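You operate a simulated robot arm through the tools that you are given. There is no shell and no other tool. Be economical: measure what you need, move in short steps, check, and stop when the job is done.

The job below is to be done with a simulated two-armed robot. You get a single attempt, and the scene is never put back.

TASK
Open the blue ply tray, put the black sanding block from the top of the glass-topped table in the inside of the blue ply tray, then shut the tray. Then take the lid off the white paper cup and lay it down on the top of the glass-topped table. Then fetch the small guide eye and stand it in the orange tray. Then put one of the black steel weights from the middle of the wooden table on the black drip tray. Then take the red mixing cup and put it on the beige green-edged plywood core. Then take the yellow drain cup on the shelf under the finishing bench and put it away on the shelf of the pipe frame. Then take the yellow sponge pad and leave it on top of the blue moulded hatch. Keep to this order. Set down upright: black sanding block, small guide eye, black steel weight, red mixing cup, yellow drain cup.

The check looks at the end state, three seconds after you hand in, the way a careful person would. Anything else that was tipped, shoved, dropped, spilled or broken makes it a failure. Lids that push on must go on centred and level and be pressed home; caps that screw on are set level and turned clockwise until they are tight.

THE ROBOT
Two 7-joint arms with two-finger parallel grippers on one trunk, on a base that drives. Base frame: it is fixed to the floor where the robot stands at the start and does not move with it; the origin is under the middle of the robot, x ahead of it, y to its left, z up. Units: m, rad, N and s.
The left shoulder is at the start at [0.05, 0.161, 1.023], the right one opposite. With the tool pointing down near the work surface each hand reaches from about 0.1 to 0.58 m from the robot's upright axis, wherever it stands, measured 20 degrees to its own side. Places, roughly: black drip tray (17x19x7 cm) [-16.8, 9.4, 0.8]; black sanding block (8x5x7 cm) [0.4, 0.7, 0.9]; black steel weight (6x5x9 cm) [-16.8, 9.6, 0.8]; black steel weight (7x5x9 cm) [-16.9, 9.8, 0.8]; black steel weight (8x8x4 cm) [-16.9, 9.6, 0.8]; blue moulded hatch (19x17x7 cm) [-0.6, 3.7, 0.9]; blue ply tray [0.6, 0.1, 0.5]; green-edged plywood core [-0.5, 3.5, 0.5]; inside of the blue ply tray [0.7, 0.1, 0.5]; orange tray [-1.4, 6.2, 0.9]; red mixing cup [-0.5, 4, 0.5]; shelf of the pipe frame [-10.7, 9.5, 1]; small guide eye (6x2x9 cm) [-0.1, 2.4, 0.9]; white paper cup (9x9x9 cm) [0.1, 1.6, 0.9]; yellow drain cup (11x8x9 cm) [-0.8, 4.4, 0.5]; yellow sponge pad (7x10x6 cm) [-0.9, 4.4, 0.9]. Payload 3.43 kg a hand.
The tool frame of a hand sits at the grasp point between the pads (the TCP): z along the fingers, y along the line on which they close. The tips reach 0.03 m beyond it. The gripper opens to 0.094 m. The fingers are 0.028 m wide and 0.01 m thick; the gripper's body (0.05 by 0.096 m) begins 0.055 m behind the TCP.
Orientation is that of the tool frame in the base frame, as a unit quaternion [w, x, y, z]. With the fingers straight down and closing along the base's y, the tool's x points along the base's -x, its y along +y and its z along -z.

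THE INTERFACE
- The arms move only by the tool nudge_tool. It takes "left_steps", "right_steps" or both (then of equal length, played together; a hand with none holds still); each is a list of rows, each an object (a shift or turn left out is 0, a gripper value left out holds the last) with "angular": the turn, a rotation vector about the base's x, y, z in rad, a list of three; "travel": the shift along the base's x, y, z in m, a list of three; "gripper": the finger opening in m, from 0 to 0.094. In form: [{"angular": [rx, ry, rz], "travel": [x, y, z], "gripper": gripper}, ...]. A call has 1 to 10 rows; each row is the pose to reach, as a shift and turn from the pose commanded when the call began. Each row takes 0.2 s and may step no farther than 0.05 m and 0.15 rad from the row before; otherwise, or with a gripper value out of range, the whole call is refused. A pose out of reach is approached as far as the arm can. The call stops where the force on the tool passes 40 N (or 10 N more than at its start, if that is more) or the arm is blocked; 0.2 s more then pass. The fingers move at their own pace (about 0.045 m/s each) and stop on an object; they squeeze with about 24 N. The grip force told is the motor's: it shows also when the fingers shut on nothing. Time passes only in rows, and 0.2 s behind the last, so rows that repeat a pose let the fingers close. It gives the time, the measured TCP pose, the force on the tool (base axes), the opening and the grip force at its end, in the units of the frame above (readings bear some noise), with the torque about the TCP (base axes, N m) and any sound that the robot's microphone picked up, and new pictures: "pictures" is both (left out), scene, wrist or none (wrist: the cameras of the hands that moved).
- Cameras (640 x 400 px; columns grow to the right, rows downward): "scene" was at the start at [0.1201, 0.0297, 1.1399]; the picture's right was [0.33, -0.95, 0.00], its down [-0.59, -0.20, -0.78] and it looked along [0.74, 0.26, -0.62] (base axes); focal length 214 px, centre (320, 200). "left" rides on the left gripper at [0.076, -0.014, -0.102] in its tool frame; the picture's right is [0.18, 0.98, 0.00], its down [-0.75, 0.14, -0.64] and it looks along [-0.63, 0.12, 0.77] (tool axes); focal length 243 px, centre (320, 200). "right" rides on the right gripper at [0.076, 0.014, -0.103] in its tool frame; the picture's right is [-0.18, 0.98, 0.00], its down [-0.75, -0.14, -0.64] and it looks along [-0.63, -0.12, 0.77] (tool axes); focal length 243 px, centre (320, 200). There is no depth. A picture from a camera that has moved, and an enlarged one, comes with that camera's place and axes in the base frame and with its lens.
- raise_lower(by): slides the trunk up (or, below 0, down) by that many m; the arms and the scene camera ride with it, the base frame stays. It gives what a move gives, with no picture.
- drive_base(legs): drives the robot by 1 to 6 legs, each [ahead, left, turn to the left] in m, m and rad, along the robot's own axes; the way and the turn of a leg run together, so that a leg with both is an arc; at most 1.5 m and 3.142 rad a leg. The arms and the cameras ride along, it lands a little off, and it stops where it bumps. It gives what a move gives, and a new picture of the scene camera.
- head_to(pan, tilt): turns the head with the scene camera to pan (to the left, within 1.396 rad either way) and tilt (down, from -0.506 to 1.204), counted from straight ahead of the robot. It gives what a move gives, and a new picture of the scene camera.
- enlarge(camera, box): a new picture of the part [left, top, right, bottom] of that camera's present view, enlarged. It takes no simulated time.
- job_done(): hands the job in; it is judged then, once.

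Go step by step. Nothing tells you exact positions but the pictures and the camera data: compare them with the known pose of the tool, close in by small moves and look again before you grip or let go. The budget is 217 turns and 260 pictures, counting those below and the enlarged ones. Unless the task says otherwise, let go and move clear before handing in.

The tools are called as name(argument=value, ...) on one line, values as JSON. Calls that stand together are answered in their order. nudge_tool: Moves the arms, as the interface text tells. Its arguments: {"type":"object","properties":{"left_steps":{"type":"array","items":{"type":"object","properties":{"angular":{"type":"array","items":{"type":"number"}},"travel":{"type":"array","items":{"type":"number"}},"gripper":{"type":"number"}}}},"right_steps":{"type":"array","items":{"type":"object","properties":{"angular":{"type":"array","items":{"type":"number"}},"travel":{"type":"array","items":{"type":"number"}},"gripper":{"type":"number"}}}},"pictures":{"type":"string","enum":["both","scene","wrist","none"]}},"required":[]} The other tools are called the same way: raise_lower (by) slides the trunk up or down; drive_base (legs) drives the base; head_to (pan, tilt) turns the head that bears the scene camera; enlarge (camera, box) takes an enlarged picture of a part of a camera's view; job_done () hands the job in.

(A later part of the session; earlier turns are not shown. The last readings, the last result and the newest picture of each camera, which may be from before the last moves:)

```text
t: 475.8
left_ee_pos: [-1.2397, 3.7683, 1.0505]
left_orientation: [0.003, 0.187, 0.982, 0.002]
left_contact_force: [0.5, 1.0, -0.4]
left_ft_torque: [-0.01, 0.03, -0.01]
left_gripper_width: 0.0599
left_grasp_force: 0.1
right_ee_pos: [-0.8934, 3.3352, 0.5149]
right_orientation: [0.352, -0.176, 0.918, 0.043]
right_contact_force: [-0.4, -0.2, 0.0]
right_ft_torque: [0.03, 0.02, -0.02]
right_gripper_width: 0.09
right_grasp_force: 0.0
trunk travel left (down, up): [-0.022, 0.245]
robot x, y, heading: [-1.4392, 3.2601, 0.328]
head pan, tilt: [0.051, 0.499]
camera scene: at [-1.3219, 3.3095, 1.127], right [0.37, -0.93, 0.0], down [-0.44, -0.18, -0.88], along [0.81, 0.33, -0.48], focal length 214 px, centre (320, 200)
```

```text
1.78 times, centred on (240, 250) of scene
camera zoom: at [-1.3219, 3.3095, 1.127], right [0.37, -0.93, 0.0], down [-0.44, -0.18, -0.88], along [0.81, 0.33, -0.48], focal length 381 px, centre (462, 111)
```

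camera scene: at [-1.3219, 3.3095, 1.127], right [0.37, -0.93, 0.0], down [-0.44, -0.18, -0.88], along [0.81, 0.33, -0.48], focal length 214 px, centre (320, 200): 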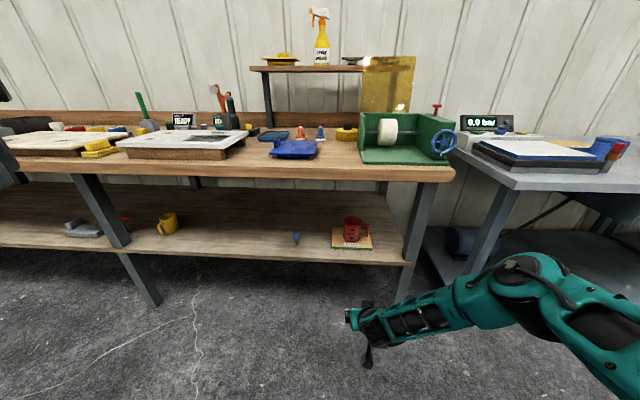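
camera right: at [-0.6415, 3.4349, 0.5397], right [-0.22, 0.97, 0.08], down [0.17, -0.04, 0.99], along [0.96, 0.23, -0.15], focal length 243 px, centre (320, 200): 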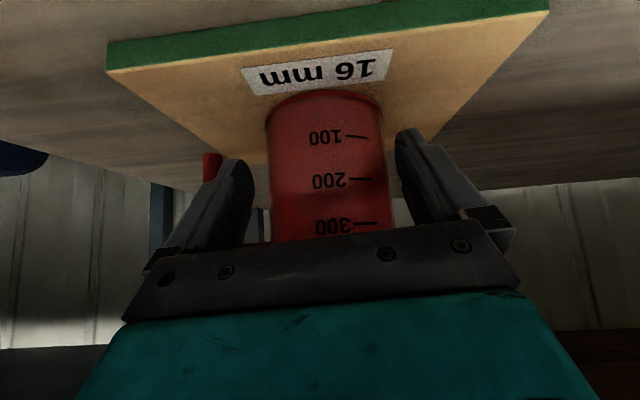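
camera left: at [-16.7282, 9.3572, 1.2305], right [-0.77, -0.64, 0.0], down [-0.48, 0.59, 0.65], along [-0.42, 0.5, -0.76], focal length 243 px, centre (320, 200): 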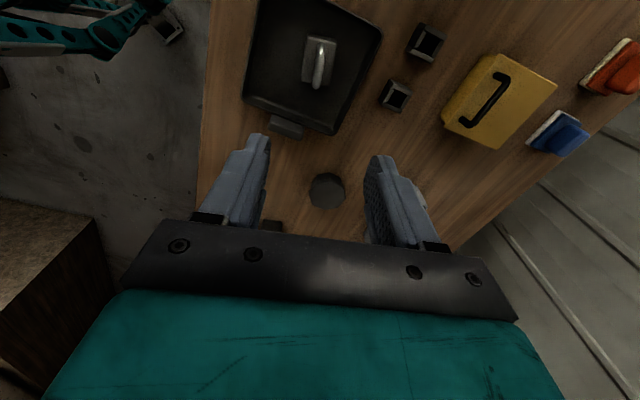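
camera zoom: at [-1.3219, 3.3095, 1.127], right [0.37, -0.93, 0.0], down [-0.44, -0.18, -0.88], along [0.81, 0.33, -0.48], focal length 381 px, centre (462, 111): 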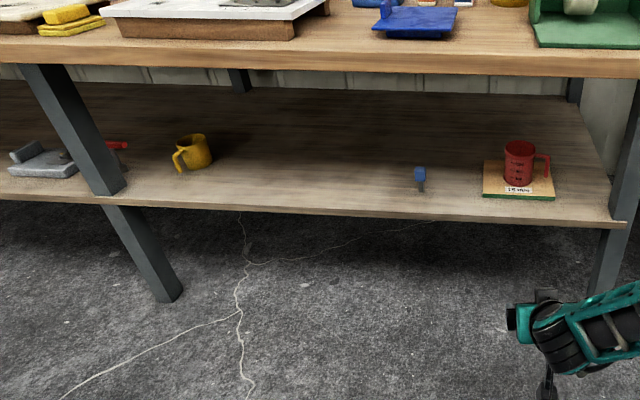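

The mug stands on the core. The yellow cup's handle faces front-left, so I'll line the right hand up with that handle.

drive_base(legs=[[0, 0.955, 0.007], [0.26, 0, 0]])

enlarge(camera="right", box=[0, 0, 640, 400])

```text
t: 482.2
left_ee_pos: [-1.3057, 4.7592, 1.0505]
left_orientation: [0.002, 0.184, 0.983, 0.002]
left_contact_force: [0.1, -0.4, -0.9]
left_ft_torque: [0.01, -0.01, -0.01]
left_gripper_width: 0.0601
left_grasp_force: 0.0
right_ee_pos: [-0.9609, 4.3266, 0.5158]
right_orientation: [0.351, -0.179, 0.918, 0.044]
right_contact_force: [0.3, 0.3, 0.1]
right_ft_torque: [-0.01, 0.04, -0.01]
right_gripper_width: 0.09
right_grasp_force: 0.1
trunk travel left (down, up): [-0.022, 0.245]
robot x, y, heading: [-1.5036, 4.2539, 0.339]
head pan, tilt: [0.051, 0.499]
camera scene: at [-1.3874, 4.2991, 1.127], right [0.38, -0.93, 0.0], down [-0.44, -0.18, -0.88], along [0.81, 0.33, -0.48], focal length 214 px, centre (320, 200)
```

scene: 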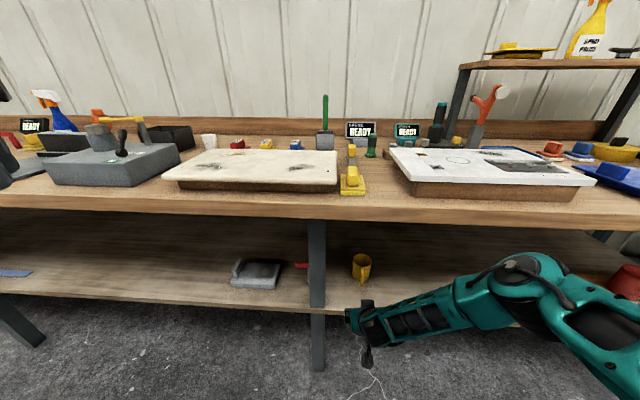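

```text
1.00 times, centred on (320, 200) of right
camera zoom: at [-1.0844, 4.2961, 0.5398], right [-0.23, 0.97, 0.08], down [0.17, -0.04, 0.99], along [0.96, 0.24, -0.15], focal length 243 px, centre (320, 200)
```

zoom: 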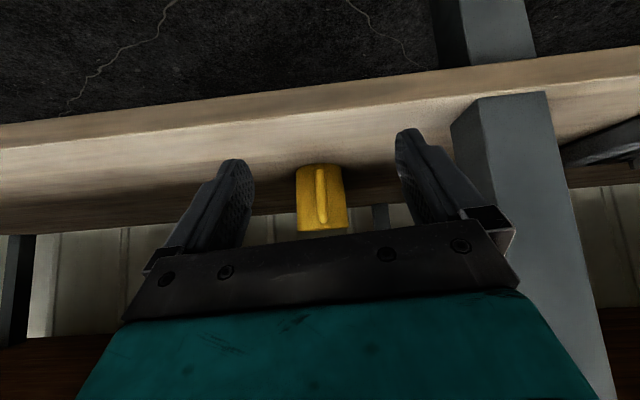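

The handle strut faces me squarely. I'll advance by base and arm, then look before gripping.

drive_base(legs=[[0.1, 0, 0]])

nudge_tool(right_steps=[{"travel": [0.01, -0.002, 0], "gripper": 0.06}, {"travel": [0.02, -0.002, -0.005], "gripper": 0.05}, {"travel": [0.03, -0.002, -0.01], "gripper": 0.05}], pictures="wrist")

```text
t: 483.4
left_ee_pos: [-1.2133, 4.792, 1.0496]
left_orientation: [0.003, 0.184, 0.983, 0.002]
left_contact_force: [-0.1, 0.7, -0.9]
left_ft_torque: [-0.01, 0.0, -0.03]
left_gripper_width: 0.06
left_grasp_force: 0.1
right_ee_pos: [-0.8672, 4.3597, 0.5153]
right_orientation: [0.352, -0.18, 0.917, 0.044]
right_contact_force: [0.4, -0.1, 0.2]
right_ft_torque: [0.01, -0.01, 0.0]
right_gripper_width: 0.0902
right_grasp_force: 0.1
trunk travel left (down, up): [-0.022, 0.245]
robot x, y, heading: [-1.417, 4.2849, 0.339]
head pan, tilt: [0.051, 0.499]
camera scene: at [-1.2937, 4.3319, 1.1269], right [0.38, -0.93, 0.0], down [-0.44, -0.18, -0.88], along [0.81, 0.33, -0.48], focal length 214 px, centre (320, 200)
```

scene: 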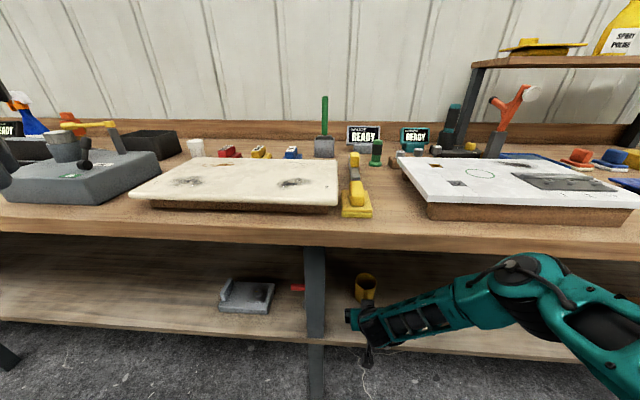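

```text
t: 484.2
left_ee_pos: [-1.2128, 4.7929, 1.0494]
left_orientation: [0.003, 0.184, 0.983, 0.002]
left_contact_force: [-0.4, 0.2, 0.0]
left_ft_torque: [-0.01, -0.01, 0.0]
left_gripper_width: 0.0599
left_grasp_force: 0.1
right_ee_pos: [-0.8366, 4.3575, 0.5068]
right_orientation: [0.352, -0.179, 0.918, 0.044]
right_contact_force: [-0.1, 0.3, -0.3]
right_ft_torque: [0.0, 0.01, 0.0]
right_gripper_width: 0.0501
right_grasp_force: 0.1
trunk travel left (down, up): [-0.022, 0.245]
robot x, y, heading: [-1.4158, 4.2851, 0.337]
head pan, tilt: [0.051, 0.499]
camera right: at [-0.9612, 4.3271, 0.5301], right [-0.23, 0.97, 0.08], down [0.17, -0.04, 0.99], along [0.96, 0.24, -0.15], focal length 243 px, centre (320, 200)
```

right: 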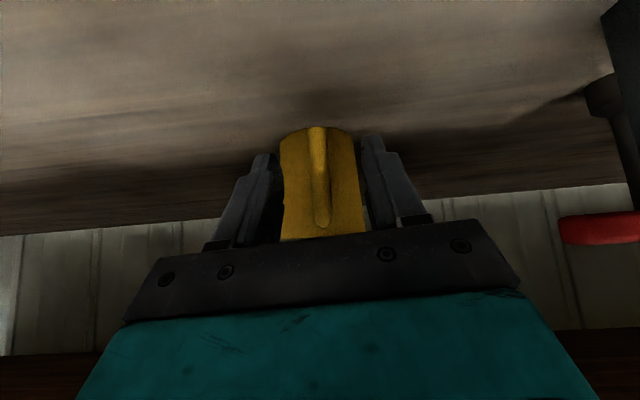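

nudge_tool(right_steps=[{"travel": [0.011, 0.003, -0.002], "gripper": 0.04}, {"travel": [0.022, 0.005, -0.004], "gripper": 0.04}, {"travel": [0.033, 0.008, -0.006], "gripper": 0.04}, {"travel": [0.033, 0.008, -0.006], "gripper": 0.02}, {"travel": [0.033, 0.008, -0.006], "gripper": 0.0}, {"travel": [0.033, 0.008, -0.006], "gripper": 0.0}], pictures="wrist")

```text
t: 485.6
left_ee_pos: [-1.2132, 4.7909, 1.0504]
left_orientation: [0.003, 0.184, 0.983, 0.003]
left_contact_force: [0.1, 0.0, -0.3]
left_ft_torque: [0.01, 0.0, 0.01]
left_gripper_width: 0.0602
left_grasp_force: 0.0
right_ee_pos: [-0.8051, 4.3671, 0.4994]
right_orientation: [0.352, -0.18, 0.918, 0.044]
right_contact_force: [-0.1, -0.1, -0.2]
right_ft_torque: [0.01, 0.01, 0.04]
right_gripper_width: 0.0154
right_grasp_force: 24.1
trunk travel left (down, up): [-0.022, 0.245]
robot x, y, heading: [-1.4172, 4.2845, 0.335]
head pan, tilt: [0.051, 0.499]
camera right: at [-0.9284, 4.3353, 0.5241], right [-0.23, 0.97, 0.08], down [0.17, -0.04, 0.99], along [0.96, 0.24, -0.15], focal length 243 px, centre (320, 200)
```

right: 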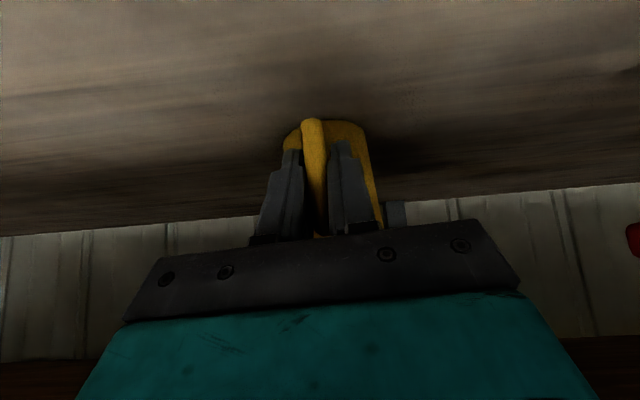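

The handle is gripped at 15 mm. I'll lift 4 cm and back out from under the bench.

raise_lower(by=0.04)

drive_base(legs=[[-0.35, 0, 0]])

enlarge(camera="right", box=[0, 0, 640, 400])

```text
t: 486.4
left_ee_pos: [-1.2128, 4.7927, 1.0902]
left_orientation: [0.002, 0.184, 0.983, 0.002]
left_contact_force: [-0.2, 0.4, -1.2]
left_ft_torque: [0.01, -0.03, 0.01]
left_gripper_width: 0.0601
left_grasp_force: 0.1
right_ee_pos: [-0.8042, 4.3661, 0.5402]
right_orientation: [0.352, -0.18, 0.918, 0.044]
right_contact_force: [0.3, -0.7, 0.5]
right_ft_torque: [-0.03, 0.02, -0.03]
right_gripper_width: 0.0151
right_grasp_force: 24.3
trunk travel left (down, up): [-0.062, 0.205]
robot x, y, heading: [-1.4179, 4.2811, 0.34]
head pan, tilt: [0.051, 0.499]
```

```text
t: 488.7
left_ee_pos: [-1.547, 4.6751, 1.0907]
left_orientation: [0.003, 0.183, 0.983, 0.002]
left_contact_force: [0.3, 0.6, 0.8]
left_ft_torque: [-0.02, 0.0, 0.02]
left_gripper_width: 0.0599
left_grasp_force: 0.1
right_ee_pos: [-1.1369, 4.2512, 0.5391]
right_orientation: [0.352, -0.18, 0.917, 0.044]
right_contact_force: [0.0, 0.2, -1.3]
right_ft_torque: [-0.05, 0.03, 0.02]
right_gripper_width: 0.0152
right_grasp_force: 23.9
trunk travel left (down, up): [-0.062, 0.205]
robot x, y, heading: [-1.747, 4.164, 0.346]
head pan, tilt: [0.051, 0.499]
camera scene: at [-1.6257, 4.2156, 1.167], right [0.38, -0.92, 0.0], down [-0.44, -0.18, -0.88], along [0.81, 0.33, -0.48], focal length 214 px, centre (320, 200)
```

scene: 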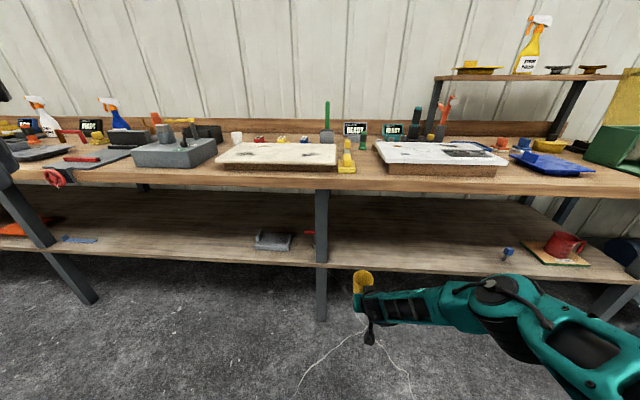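

```text
1.00 times, centred on (320, 200) of right
camera zoom: at [-1.2601, 4.2198, 0.5641], right [-0.23, 0.97, 0.08], down [0.17, -0.04, 0.99], along [0.96, 0.24, -0.15], focal length 243 px, centre (320, 200)
```

zoom: 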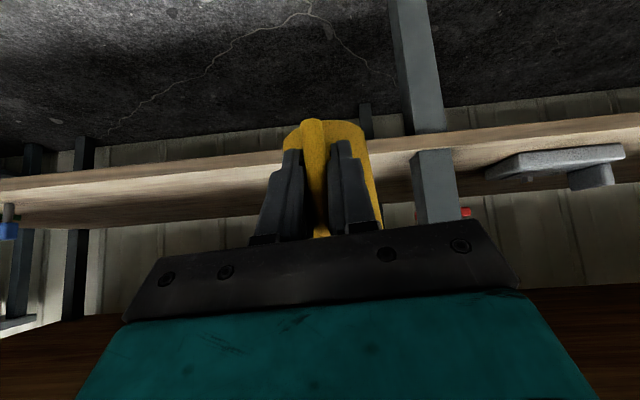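

The cup is held upright. I'll raise it well above shelf height before driving to the pipe frame.

raise_lower(by=0.2)

nudge_tool(right_steps=[{"travel": [-0.01, -0.004, 0.045]}, {"travel": [-0.02, -0.008, 0.09]}, {"travel": [-0.03, -0.012, 0.135]}, {"travel": [-0.04, -0.016, 0.18]}, {"travel": [-0.05, -0.02, 0.225]}, {"travel": [-0.06, -0.024, 0.27]}, {"travel": [-0.07, -0.028, 0.315]}, {"travel": [-0.08, -0.03, 0.36]}, {"travel": [-0.08, -0.03, 0.39]}], pictures="wrist")

```text
t: 490.9
left_ee_pos: [-1.547, 4.677, 1.2899]
left_orientation: [0.002, 0.183, 0.983, 0.001]
left_contact_force: [-0.9, -0.9, 0.5]
left_ft_torque: [0.01, 0.01, 0.0]
left_gripper_width: 0.0598
left_grasp_force: 0.0
right_ee_pos: [-1.1372, 4.2509, 0.7396]
right_orientation: [0.352, -0.182, 0.917, 0.045]
right_contact_force: [0.0, 0.3, 0.1]
right_ft_torque: [-0.03, 0.02, -0.01]
right_gripper_width: 0.0156
right_grasp_force: 23.9
trunk travel left (down, up): [-0.262, 0.005]
robot x, y, heading: [-1.7475, 4.1668, 0.34]
head pan, tilt: [0.051, 0.499]
```

```text
t: 492.9
left_ee_pos: [-1.5452, 4.6768, 1.2901]
left_orientation: [0.003, 0.183, 0.983, 0.002]
left_contact_force: [-0.3, 0.6, 0.2]
left_ft_torque: [-0.02, 0.01, -0.04]
left_gripper_width: 0.0599
left_grasp_force: 0.0
right_ee_pos: [-1.217, 4.2214, 1.1296]
right_orientation: [0.352, -0.181, 0.917, 0.044]
right_contact_force: [1.1, -0.1, -0.7]
right_ft_torque: [-0.03, 0.0, -0.02]
right_gripper_width: 0.0154
right_grasp_force: 24.2
trunk travel left (down, up): [-0.262, 0.005]
robot x, y, heading: [-1.7498, 4.1643, 0.338]
head pan, tilt: [0.051, 0.499]
camera right: at [-1.3406, 4.1894, 1.1548], right [-0.23, 0.97, 0.08], down [0.17, -0.04, 0.99], along [0.96, 0.24, -0.15], focal length 243 px, centre (320, 200)
```

right: 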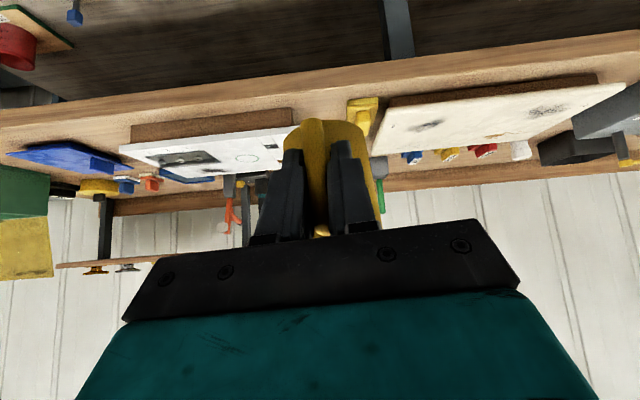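

The cup is safe and high. I'll drive toward the pipe frame along the known path.

drive_base(legs=[[-0.505, 1.276, 0], [-0.421, 1.367, 0], [-0.7865, 1.23, 0], [0.07, 1.406, 0], [-1.0186, 0.57, 0], [-1.0046, 0.459, 0]])

```text
t: 530.7
left_ee_pos: [-7.1826, 9.314, 1.2897]
left_orientation: [0.004, 0.178, 0.984, 0.003]
left_contact_force: [0.2, -0.4, -0.6]
left_ft_torque: [-0.01, -0.06, 0.02]
left_gripper_width: 0.0599
left_grasp_force: 0.1
right_ee_pos: [-6.8495, 8.8627, 1.1295]
right_orientation: [0.351, -0.185, 0.917, 0.047]
right_contact_force: [0.4, -0.5, -1.3]
right_ft_torque: [-0.01, 0.04, -0.02]
right_gripper_width: 0.0151
right_grasp_force: 24.4
trunk travel left (down, up): [-0.262, 0.005]
robot x, y, heading: [-7.3779, 8.8027, 0.348]
head pan, tilt: [0.051, 0.499]
camera scene: at [-7.2575, 8.8535, 1.367], right [0.39, -0.92, 0.0], down [-0.44, -0.19, -0.88], along [0.81, 0.34, -0.48], focal length 214 px, centre (320, 200)
```

scene: 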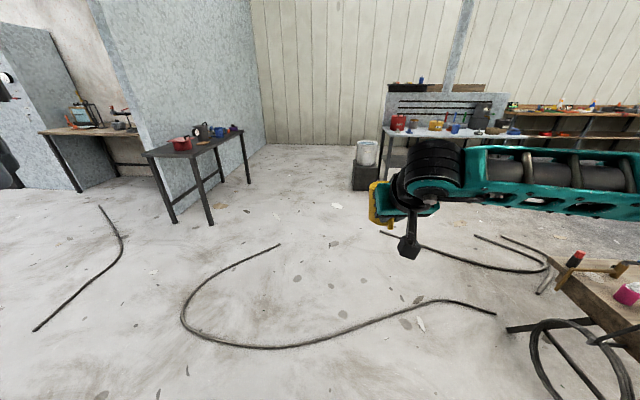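

drive_base(legs=[[-0.015, 0.165, 0], [-0.799, 0.29, 0], [-1.23, -0.458, 0], [-1.222, 0.443, 0], [0, 0, 1.223]])

```text
t: 551.6
left_ee_pos: [-11.0065, 8.4994, 1.291]
left_orientation: [0.002, -0.405, 0.914, 0.003]
left_contact_force: [-0.5, -1.6, -0.3]
left_ft_torque: [0.01, 0.01, -0.01]
left_gripper_width: 0.0601
left_grasp_force: 0.1
right_ee_pos: [-10.4639, 8.6432, 1.1296]
right_orientation: [-0.265, 0.668, -0.654, -0.236]
right_contact_force: [0.1, 0.0, -0.2]
right_ft_torque: [-0.04, 0.02, -0.03]
right_gripper_width: 0.0153
right_grasp_force: 24.0
trunk travel left (down, up): [-0.262, 0.005]
robot x, y, heading: [-10.5991, 8.132, 1.549]
head pan, tilt: [0.051, 0.499]
camera scene: at [-10.6047, 8.262, 1.367], right [1.0, 0.02, 0.0], down [0.01, -0.48, -0.88], along [-0.02, 0.88, -0.48], focal length 214 px, centre (320, 200)
```

scene: 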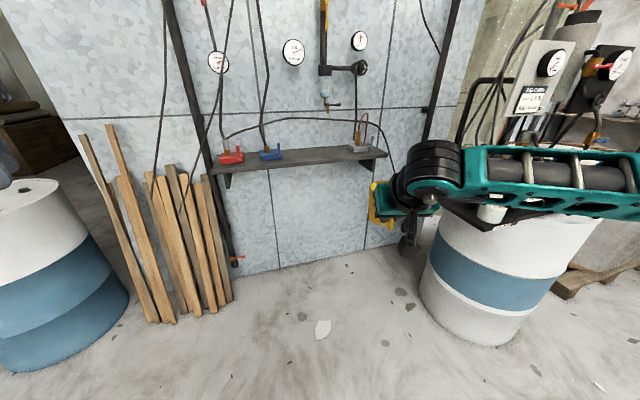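

The shelf on the pipe frame is straight ahead, with free room in its middle between the blue fitting and the item on the right. I'll move closer.

drive_base(legs=[[0, 0.2, 0], [0.45, 0, 0]])

enlarge(camera="right", box=[0, 0, 640, 400])

```text
t: 555.5
left_ee_pos: [-11.1918, 8.951, 1.2908]
left_orientation: [0.001, -0.406, 0.914, 0.003]
left_contact_force: [0.0, -0.3, 0.4]
left_ft_torque: [0.0, 0.01, 0.0]
left_gripper_width: 0.0598
left_grasp_force: 0.0
right_ee_pos: [-10.6501, 9.0965, 1.1294]
right_orientation: [-0.265, 0.669, -0.653, -0.236]
right_contact_force: [-0.4, -0.3, -1.1]
right_ft_torque: [-0.06, 0.0, 0.02]
right_gripper_width: 0.0154
right_grasp_force: 24.3
trunk travel left (down, up): [-0.262, 0.005]
robot x, y, heading: [-10.7896, 8.5827, 1.548]
head pan, tilt: [0.051, 0.499]
camera scene: at [-10.7908, 8.7151, 1.3669], right [1.0, 0.02, 0.0], down [0.01, -0.48, -0.88], along [-0.02, 0.88, -0.48], focal length 214 px, centre (320, 200)
```

scene: 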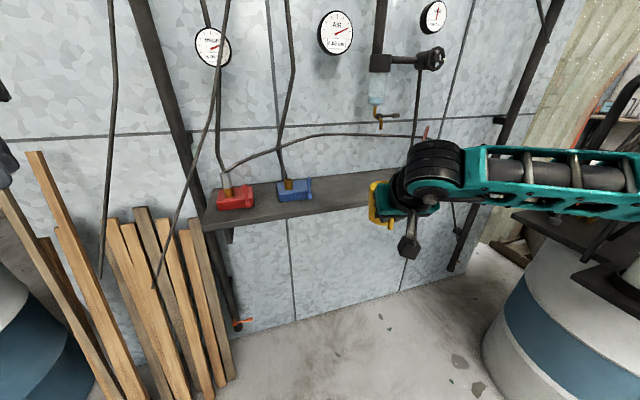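

```text
1.00 times, centred on (320, 200) of right
camera zoom: at [-10.6658, 8.9713, 1.154], right [-0.99, 0.13, 0.08], down [0.1, 0.14, 0.99], along [0.12, 0.98, -0.15], focal length 243 px, centre (320, 200)
```

zoom: 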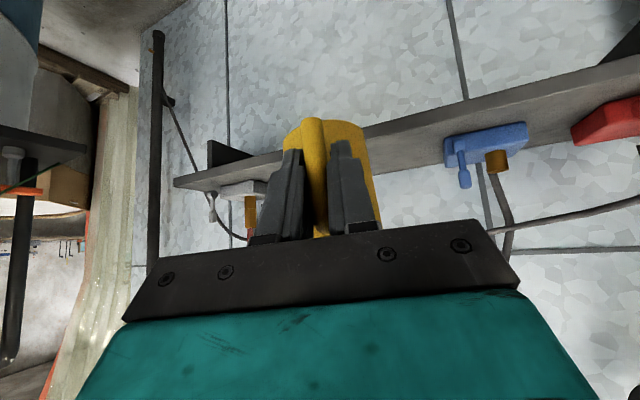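

The shelf top is at z≈0.975, from y 9.38 to 9.62. I'll go in over its middle, then lower.

drive_base(legs=[[0.26, 0, 0]])

nudge_tool(right_steps=[{"travel": [-0.01, 0.02, 0]}, {"travel": [-0.02, 0.04, -0.01]}, {"travel": [-0.02, 0.04, -0.04]}, {"travel": [-0.02, 0.04, -0.07]}], pictures="wrist")

```text
t: 557.4
left_ee_pos: [-11.1857, 9.209, 1.2894]
left_orientation: [0.001, -0.406, 0.914, 0.003]
left_contact_force: [0.6, 0.3, 0.1]
left_ft_torque: [0.02, -0.02, 0.03]
left_gripper_width: 0.0601
left_grasp_force: 0.0
right_ee_pos: [-10.6418, 9.3532, 1.1293]
right_orientation: [-0.265, 0.669, -0.653, -0.236]
right_contact_force: [-0.3, -0.2, -0.5]
right_ft_torque: [-0.04, 0.01, -0.04]
right_gripper_width: 0.0156
right_grasp_force: 24.7
trunk travel left (down, up): [-0.262, 0.005]
robot x, y, heading: [-10.7803, 8.839, 1.541]
head pan, tilt: [0.051, 0.499]
camera scene: at [-10.7838, 8.9732, 1.3669], right [1.0, 0.02, 0.0], down [0.01, -0.48, -0.88], along [-0.02, 0.88, -0.48], focal length 214 px, centre (320, 200)
```

scene: 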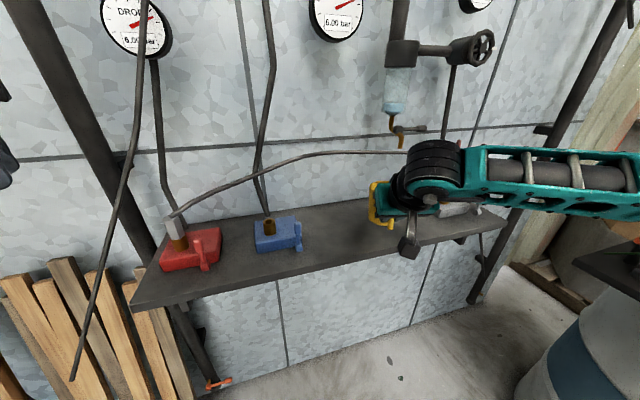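

```text
t: 558.4
left_ee_pos: [-11.186, 9.2091, 1.2895]
left_orientation: [0.002, -0.406, 0.914, 0.003]
left_contact_force: [-1.1, 1.1, 0.8]
left_ft_torque: [0.01, 0.0, -0.02]
left_gripper_width: 0.06
left_grasp_force: 0.1
right_ee_pos: [-10.6627, 9.3929, 1.0606]
right_orientation: [-0.265, 0.668, -0.654, -0.236]
right_contact_force: [-0.8, -0.6, -1.3]
right_ft_torque: [-0.01, -0.01, -0.04]
right_gripper_width: 0.015
right_grasp_force: 24.0
trunk travel left (down, up): [-0.262, 0.005]
robot x, y, heading: [-10.7792, 8.8405, 1.542]
head pan, tilt: [0.051, 0.499]
camera right: at [-10.6782, 9.2688, 1.0845], right [-0.99, 0.13, 0.08], down [0.1, 0.14, 0.99], along [0.12, 0.98, -0.15], focal length 243 px, centre (320, 200)
```

right: 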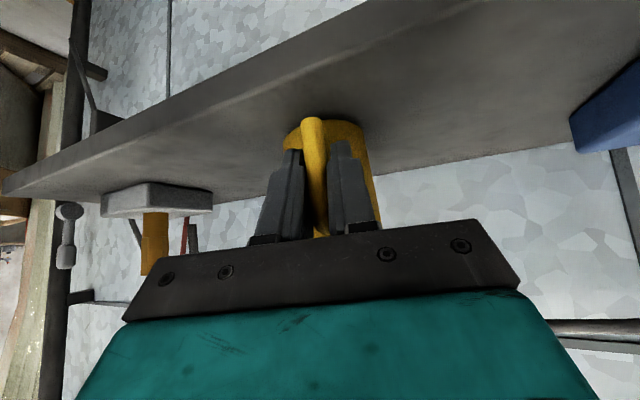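

nudge_tool(right_steps=[{"travel": [0, 0, -0.015]}, {"travel": [0, 0, -0.025]}, {"travel": [0, 0, -0.03]}, {"travel": [0, 0, -0.035]}, {"travel": [0, 0, -0.038]}], pictures="none")

```text
t: 559.6
left_ee_pos: [-11.1857, 9.208, 1.2897]
left_orientation: [0.001, -0.406, 0.914, 0.004]
left_contact_force: [0.2, -0.1, -0.8]
left_ft_torque: [-0.06, -0.02, -0.01]
left_gripper_width: 0.0599
left_grasp_force: 0.0
right_ee_pos: [-10.6635, 9.3971, 1.0322]
right_orientation: [-0.269, 0.665, -0.651, -0.247]
right_contact_force: [0.1, -2.1, 12.6]
right_ft_torque: [0.02, 0.13, 0.02]
right_gripper_width: 0.0151
right_grasp_force: 24.1
trunk travel left (down, up): [-0.262, 0.005]
robot x, y, heading: [-10.7822, 8.8403, 1.541]
head pan, tilt: [0.051, 0.499]
stopped in row 5 (right hand): the force on the tool passed its limit (the readings are from after the stop); the commanded pose is now the measured one
```

Contact on the shelf. I'll open the fingers and look.

nudge_tool(right_steps=[{"travel": [0, 0, 0.002], "gripper": 0.03}, {"travel": [0, 0, 0.002], "gripper": 0.045}, {"travel": [0, 0, 0.002], "gripper": 0.045}], pictures="wrist")

```text
t: 560.4
left_ee_pos: [-11.1846, 9.2072, 1.2911]
left_orientation: [0.001, -0.406, 0.914, 0.004]
left_contact_force: [-0.3, -0.2, 0.5]
left_ft_torque: [0.01, -0.02, 0.0]
left_gripper_width: 0.0601
left_grasp_force: 0.1
right_ee_pos: [-10.6599, 9.3951, 1.0325]
right_orientation: [-0.269, 0.665, -0.653, -0.244]
right_contact_force: [13.9, 0.4, 16.8]
right_ft_torque: [0.2, -0.11, -0.16]
right_gripper_width: 0.0364
right_grasp_force: 0.1
trunk travel left (down, up): [-0.262, 0.005]
robot x, y, heading: [-10.7816, 8.8433, 1.54]
head pan, tilt: [0.051, 0.499]
camera right: at [-10.6772, 9.2702, 1.0548], right [-0.99, 0.13, 0.08], down [0.1, 0.12, 0.99], along [0.12, 0.98, -0.13], focal length 243 px, centre (320, 200)
```

right: 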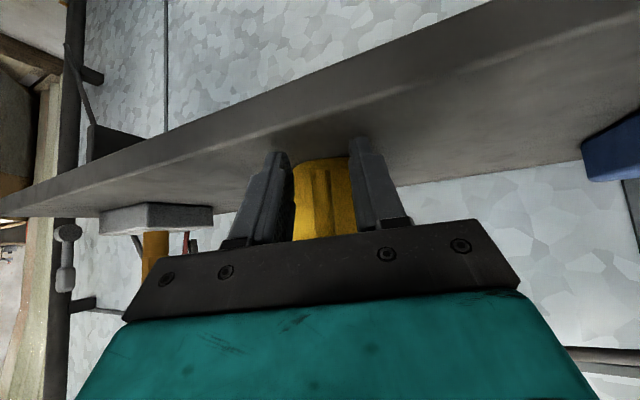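

A finger seems to push sideways on the cup. I'll retreat the hand straight back a little and look again.

nudge_tool(right_steps=[{"travel": [0.003, -0.01, 0.003], "gripper": 0.036}, {"travel": [0.003, -0.022, 0.004], "gripper": 0.036}, {"travel": [0.003, -0.035, 0.005], "gripper": 0.036}], pictures="wrist")

```text
t: 561.2
left_ee_pos: [-11.1855, 9.2098, 1.2901]
left_orientation: [0.001, -0.406, 0.914, 0.003]
left_contact_force: [0.8, 0.1, 0.1]
left_ft_torque: [0.0, 0.02, 0.02]
left_gripper_width: 0.0602
left_grasp_force: 0.1
right_ee_pos: [-10.6609, 9.3596, 1.0358]
right_orientation: [-0.266, 0.668, -0.652, -0.241]
right_contact_force: [-0.1, -0.5, 0.0]
right_ft_torque: [0.03, -0.02, -0.02]
right_gripper_width: 0.0363
right_grasp_force: 0.0
trunk travel left (down, up): [-0.262, 0.005]
robot x, y, heading: [-10.7803, 8.8421, 1.542]
head pan, tilt: [0.051, 0.499]
camera right: at [-10.6765, 9.2342, 1.0583], right [-0.99, 0.13, 0.08], down [0.1, 0.13, 0.99], along [0.12, 0.98, -0.14], focal length 243 px, centre (320, 200)
```

right: 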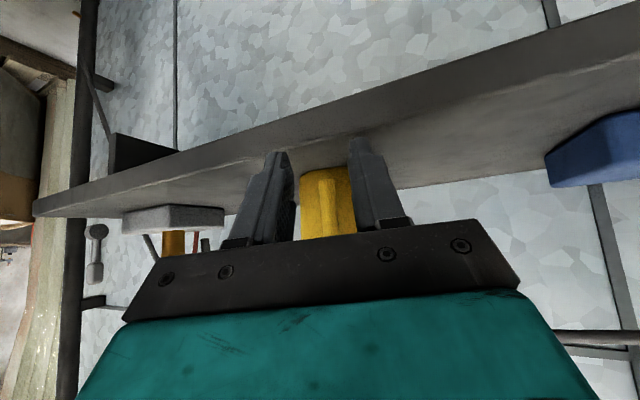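

The forces are gone and the cup stands on the shelf. I'll back away and check it from the scene camera.

drive_base(legs=[[-0.12, 0, 0], [-0.35, 0, 0]])

enlarge(camera="scene", box=[200, 100, 440, 250])

```text
t: 564.3
left_ee_pos: [-11.1996, 8.7393, 1.2898]
left_orientation: [0.002, -0.405, 0.914, 0.004]
left_contact_force: [-0.1, 0.1, 0.6]
left_ft_torque: [0.04, -0.02, 0.03]
left_gripper_width: 0.06
left_grasp_force: 0.0
right_ee_pos: [-10.6724, 8.8904, 1.0363]
right_orientation: [-0.269, 0.665, -0.654, -0.242]
right_contact_force: [0.5, -1.1, 0.5]
right_ft_torque: [-0.01, 0.01, 0.01]
right_gripper_width: 0.0362
right_grasp_force: 0.0
trunk travel left (down, up): [-0.262, 0.005]
robot x, y, heading: [-10.7962, 8.3692, 1.541]
head pan, tilt: [0.051, 0.499]
camera scene: at [-10.7967, 8.5026, 1.3671], right [1.0, 0.02, 0.0], down [0.01, -0.48, -0.88], along [-0.02, 0.88, -0.48], focal length 214 px, centre (320, 200)
```

scene: 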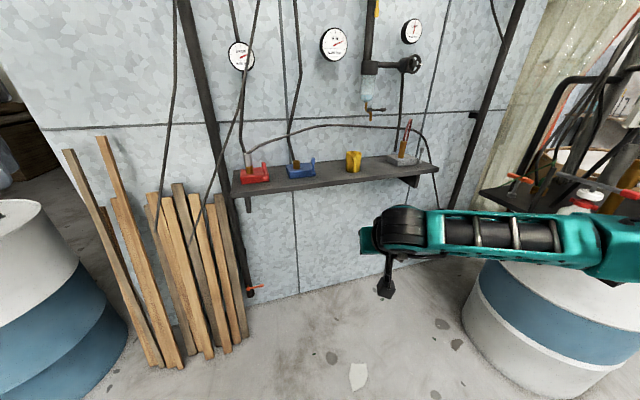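

```text
2.67 times, centred on (320, 175) of scene
camera zoom: at [-10.7967, 8.5026, 1.3671], right [1.0, 0.02, 0.0], down [0.01, -0.48, -0.88], along [-0.02, 0.88, -0.48], focal length 572 px, centre (320, 267)
```

zoom: 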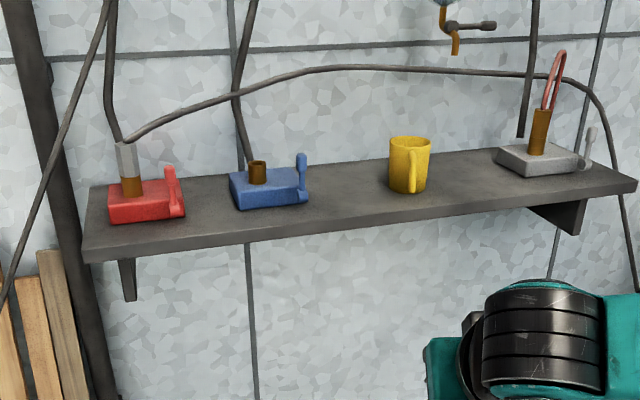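

The cup stands upright on the pipe-frame shelf. Last is the sponge pad, so I'll drive back toward the finishing bench.

drive_base(legs=[[0, 0, -1.906], [1.4, 0.247, 0], [0.685, 1.15, 0], [0.887, 0.339, 0], [1.167, 0.307, 0], [1.138, 0.2425, 0]])

```text
t: 598.1
left_ee_pos: [-4.5625, 9.0062, 1.2895]
left_orientation: [0.003, 0.498, 0.867, 0.001]
left_contact_force: [-0.1, 0.3, 0.0]
left_ft_torque: [0.01, 0.0, 0.03]
left_gripper_width: 0.06
left_grasp_force: 0.0
right_ee_pos: [-4.5769, 8.4608, 1.0362]
right_orientation: [0.353, 0.135, 0.923, -0.073]
right_contact_force: [-0.1, -0.3, 1.6]
right_ft_torque: [0.0, -0.01, 0.01]
right_gripper_width: 0.0361
right_grasp_force: 0.1
trunk travel left (down, up): [-0.262, 0.005]
robot x, y, heading: [-5.0379, 8.7342, -0.337]
head pan, tilt: [0.051, 0.499]
camera scene: at [-4.9124, 8.6964, 1.367], right [-0.28, -0.96, 0.0], down [-0.46, 0.13, -0.88], along [0.84, -0.25, -0.48], focal length 214 px, centre (320, 200)
```

scene: 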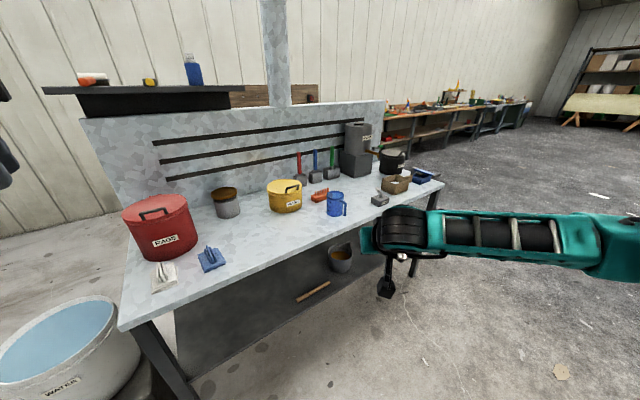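

drive_base(legs=[[0.812, -1.235, 0], [1.364, -0.4756, 0], [1.166, -0.757, 0], [1.277, -0.771, 0], [0, 0, -0.03]])

head_to(pan=0.72, tilt=0.6)

```text
t: 626.2
left_ee_pos: [-1.325, 4.3198, 1.2904]
left_orientation: [0.003, 0.523, 0.852, 0.001]
left_contact_force: [0.1, -0.8, -0.1]
left_ft_torque: [0.03, -0.04, -0.01]
left_gripper_width: 0.0599
left_grasp_force: 0.2
right_ee_pos: [-1.373, 3.7751, 1.0356]
right_orientation: [0.351, 0.161, 0.919, -0.083]
right_contact_force: [-1.1, 0.4, 0.2]
right_ft_torque: [-0.04, 0.01, 0.01]
right_gripper_width: 0.0359
right_grasp_force: 0.0
trunk travel left (down, up): [-0.262, 0.005]
robot x, y, heading: [-1.8136, 4.0772, -0.394]
head pan, tilt: [0.051, 0.499]
camera scene: at [-1.6938, 4.0302, 1.367], right [-0.34, -0.94, 0.0], down [-0.45, 0.16, -0.88], along [0.83, -0.29, -0.48], focal length 214 px, centre (320, 200)
```

scene: 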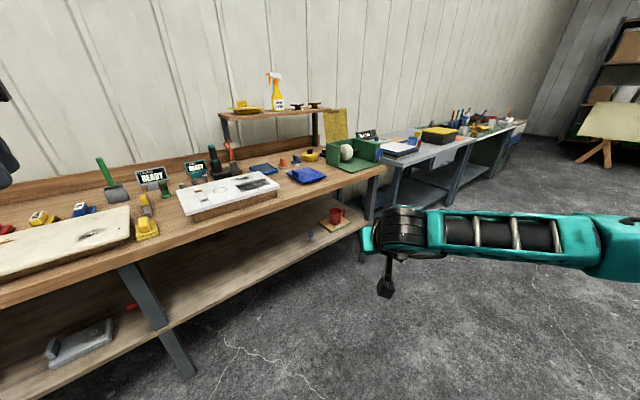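

```text
t: 627.2
left_ee_pos: [-1.3256, 4.3203, 1.291]
left_orientation: [0.003, 0.523, 0.852, 0.001]
left_contact_force: [0.2, 0.1, -0.3]
left_ft_torque: [0.02, 0.0, 0.01]
left_gripper_width: 0.0599
left_grasp_force: 0.0
right_ee_pos: [-1.3727, 3.7754, 1.036]
right_orientation: [0.35, 0.161, 0.919, -0.084]
right_contact_force: [-0.6, -0.3, 0.3]
right_ft_torque: [0.0, 0.0, 0.0]
right_gripper_width: 0.036
right_grasp_force: 0.0
trunk travel left (down, up): [-0.262, 0.005]
robot x, y, heading: [-1.8109, 4.0774, -0.393]
head pan, tilt: [0.721, 0.6]
camera scene: at [-1.6958, 4.0893, 1.3579], right [0.32, -0.95, 0.0], down [-0.54, -0.18, -0.83], along [0.78, 0.26, -0.56], focal length 214 px, centre (320, 200)
```

scene: 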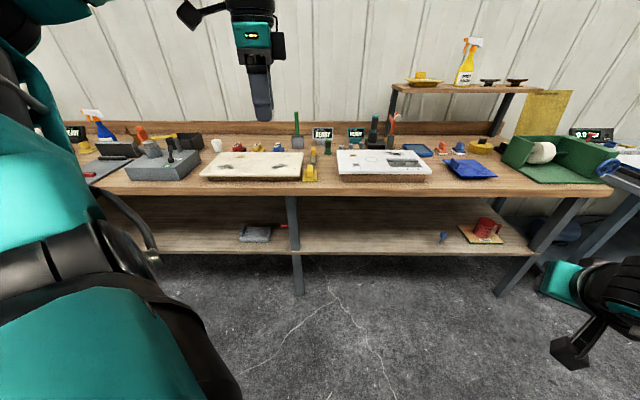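

The yellow sponge pad is near [-0.85, 4.43] and the blue hatch near [-0.52, 3.69]. I'll move in for the left hand.

drive_base(legs=[[0.394, 0.32, 0]])

nudge_tool(left_steps=[{"travel": [0, 0, -0.04]}, {"travel": [0, 0, -0.08]}, {"travel": [0, 0, -0.12]}], pictures="wrist")

```text
t: 630.2
left_ee_pos: [-0.8402, 4.4655, 1.2896]
left_orientation: [0.003, 0.523, 0.852, 0.0]
left_contact_force: [0.1, 0.4, -0.4]
left_ft_torque: [-0.03, 0.03, 0.0]
left_gripper_width: 0.06
left_grasp_force: 0.0
right_ee_pos: [-0.8872, 3.9213, 1.0359]
right_orientation: [0.351, 0.159, 0.919, -0.083]
right_contact_force: [-0.8, 0.9, -0.2]
right_ft_torque: [0.05, 0.03, -0.04]
right_gripper_width: 0.0359
right_grasp_force: 0.1
trunk travel left (down, up): [-0.262, 0.005]
robot x, y, heading: [-1.327, 4.2192, -0.394]
head pan, tilt: [0.721, 0.6]
camera scene: at [-1.2098, 4.2345, 1.3578], right [0.32, -0.95, 0.0], down [-0.54, -0.18, -0.82], along [0.78, 0.27, -0.57], focal length 214 px, centre (320, 200)
```

scene: 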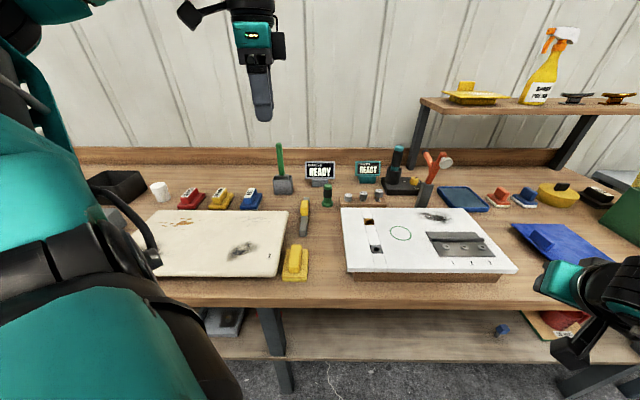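

```text
t: 631.0
left_ee_pos: [-0.8397, 4.4648, 1.1696]
left_orientation: [0.004, 0.522, 0.853, 0.001]
left_contact_force: [0.5, -0.6, -0.5]
left_ft_torque: [0.0, 0.02, 0.0]
left_gripper_width: 0.06
left_grasp_force: 0.0
right_ee_pos: [-0.8863, 3.9212, 1.0367]
right_orientation: [0.351, 0.16, 0.919, -0.084]
right_contact_force: [0.7, 0.0, 0.8]
right_ft_torque: [0.0, 0.0, 0.01]
right_gripper_width: 0.0359
right_grasp_force: 0.0
trunk travel left (down, up): [-0.262, 0.005]
robot x, y, heading: [-1.3299, 4.2223, -0.391]
head pan, tilt: [0.721, 0.6]
camera left: at [-0.8889, 4.5272, 1.2712], right [0.79, 0.61, 0.0], down [0.46, -0.61, 0.65], along [0.4, -0.51, -0.76], focal length 243 px, centre (320, 200)
```

left: 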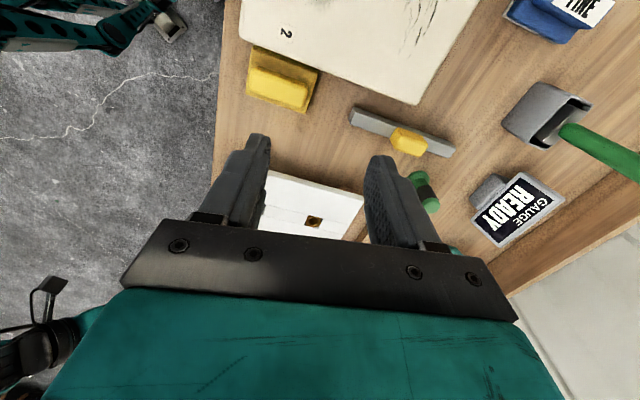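

The pad's ridge runs front-to-back, so I'll rotate the left hand to close across it and move above it.

nudge_tool(left_steps=[{"travel": [-0.004, -0.004, 0], "angular": [0, 0, 0.143]}, {"travel": [-0.008, -0.009, 0], "angular": [0, 0, 0.286]}, {"travel": [-0.012, -0.013, 0], "angular": [0, 0, 0.429]}, {"travel": [-0.016, -0.017, 0], "angular": [0, 0, 0.572]}, {"travel": [-0.02, -0.021, 0], "angular": [0, 0, 0.715]}, {"travel": [-0.024, -0.026, -0.02], "angular": [0, 0, 0.858]}, {"travel": [-0.028, -0.03, -0.04], "angular": [0, 0, 1.0]}, {"travel": [-0.032, -0.034, -0.06], "angular": [0, 0, 1.144]}, {"travel": [-0.036, -0.039, -0.09], "angular": [0, 0, 1.287]}, {"travel": [-0.039, -0.043, -0.12], "angular": [0, 0, 1.43], "gripper": 0.07}], pictures="wrist")

```text
t: 633.2
left_ee_pos: [-0.8788, 4.4243, 1.0482]
left_orientation: [0.001, -0.165, 0.986, 0.002]
left_contact_force: [0.7, 0.4, -0.5]
left_ft_torque: [0.01, 0.0, 0.02]
left_gripper_width: 0.0699
left_grasp_force: 0.1
right_ee_pos: [-0.886, 3.9205, 1.036]
right_orientation: [0.351, 0.16, 0.919, -0.083]
right_contact_force: [-0.4, -0.3, 0.1]
right_ft_torque: [-0.01, -0.01, -0.01]
right_gripper_width: 0.0359
right_grasp_force: 0.1
trunk travel left (down, up): [-0.262, 0.005]
robot x, y, heading: [-1.3289, 4.2165, -0.395]
head pan, tilt: [0.721, 0.6]
camera left: at [-0.9474, 4.3853, 1.1502], right [-0.49, 0.87, 0.0], down [0.67, 0.38, 0.65], along [0.56, 0.32, -0.76], focal length 243 px, centre (320, 200)
```

left: 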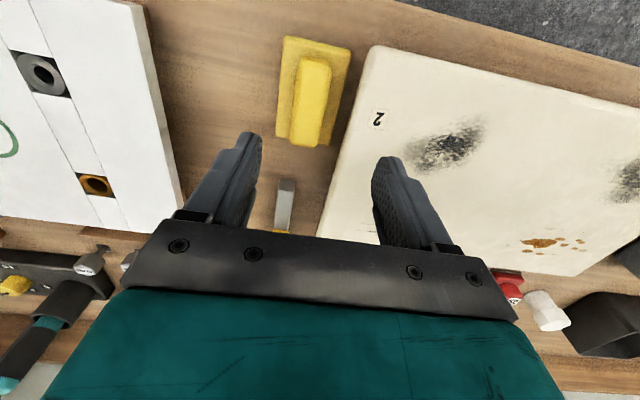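

nudge_tool(left_steps=[{"travel": [-0.001, -0.008, -0.03], "gripper": 0.05}, {"travel": [-0.001, -0.008, -0.06], "gripper": 0.05}, {"travel": [-0.001, -0.008, -0.09], "gripper": 0.05}, {"travel": [-0.001, -0.008, -0.118], "gripper": 0.05}], pictures="wrist")

```text
t: 634.2
left_ee_pos: [-0.8805, 4.4137, 0.932]
left_orientation: [0.003, -0.164, 0.986, 0.002]
left_contact_force: [-1.8, 1.4, 4.4]
left_ft_torque: [-0.08, 0.08, -0.07]
left_gripper_width: 0.0485
left_grasp_force: 0.0
right_ee_pos: [-0.8869, 3.9207, 1.0369]
right_orientation: [0.352, 0.161, 0.918, -0.083]
right_contact_force: [-1.1, -0.2, -0.3]
right_ft_torque: [0.01, -0.02, 0.0]
right_gripper_width: 0.0358
right_grasp_force: 0.1
trunk travel left (down, up): [-0.262, 0.005]
robot x, y, heading: [-1.3285, 4.2179, -0.387]
head pan, tilt: [0.721, 0.6]
camera left: at [-0.9492, 4.3763, 1.0334], right [-0.49, 0.87, 0.0], down [0.66, 0.37, 0.65], along [0.56, 0.32, -0.76], focal length 243 px, centre (320, 200)
```

left: 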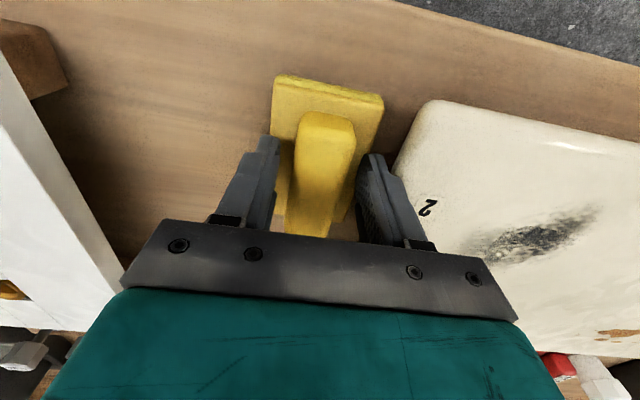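

The fingers straddle the ridge with light contact. I'll close and lift.

nudge_tool(left_steps=[{"travel": [0, 0, 0.002], "gripper": 0.03}, {"travel": [0, 0, 0.002], "gripper": 0.01}, {"travel": [0, 0, 0.002], "gripper": 0.0}, {"travel": [0, 0, 0.03]}, {"travel": [0, 0, 0.07]}, {"travel": [0, 0, 0.11]}, {"travel": [0, 0, 0.15]}], pictures="both")

```text
t: 635.8
left_ee_pos: [-0.8821, 4.4144, 1.0834]
left_orientation: [0.001, -0.163, 0.987, 0.003]
left_contact_force: [-0.2, -0.3, -0.5]
left_ft_torque: [0.02, 0.0, 0.01]
left_gripper_width: 0.0336
left_grasp_force: 23.6
right_ee_pos: [-0.8869, 3.919, 1.0362]
right_orientation: [0.351, 0.161, 0.919, -0.082]
right_contact_force: [0.7, 0.4, -0.8]
right_ft_torque: [-0.05, 0.0, 0.03]
right_gripper_width: 0.0361
right_grasp_force: 0.0
trunk travel left (down, up): [-0.262, 0.005]
robot x, y, heading: [-1.3305, 4.2213, -0.393]
head pan, tilt: [0.721, 0.6]
camera scene: at [-1.2106, 4.2343, 1.3579], right [0.32, -0.95, 0.0], down [-0.53, -0.18, -0.83], along [0.78, 0.27, -0.56], focal length 214 px, centre (320, 200)
camera left: at [-0.9504, 4.3757, 1.1846], right [-0.49, 0.87, 0.0], down [0.67, 0.37, 0.65], along [0.56, 0.32, -0.76], focal length 243 px, centre (320, 200)
```

scene: 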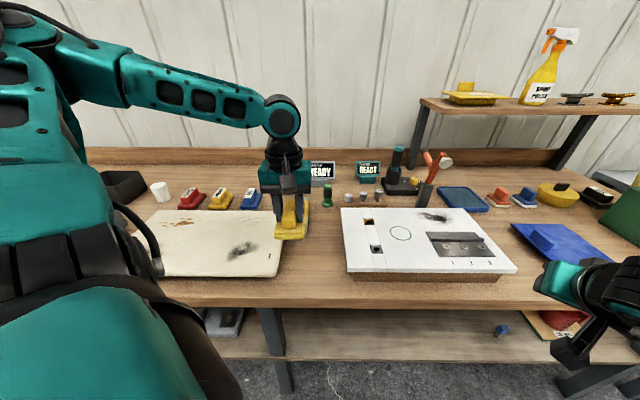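
left: 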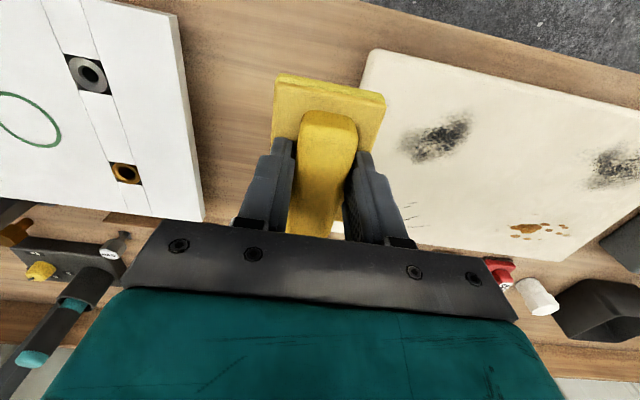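

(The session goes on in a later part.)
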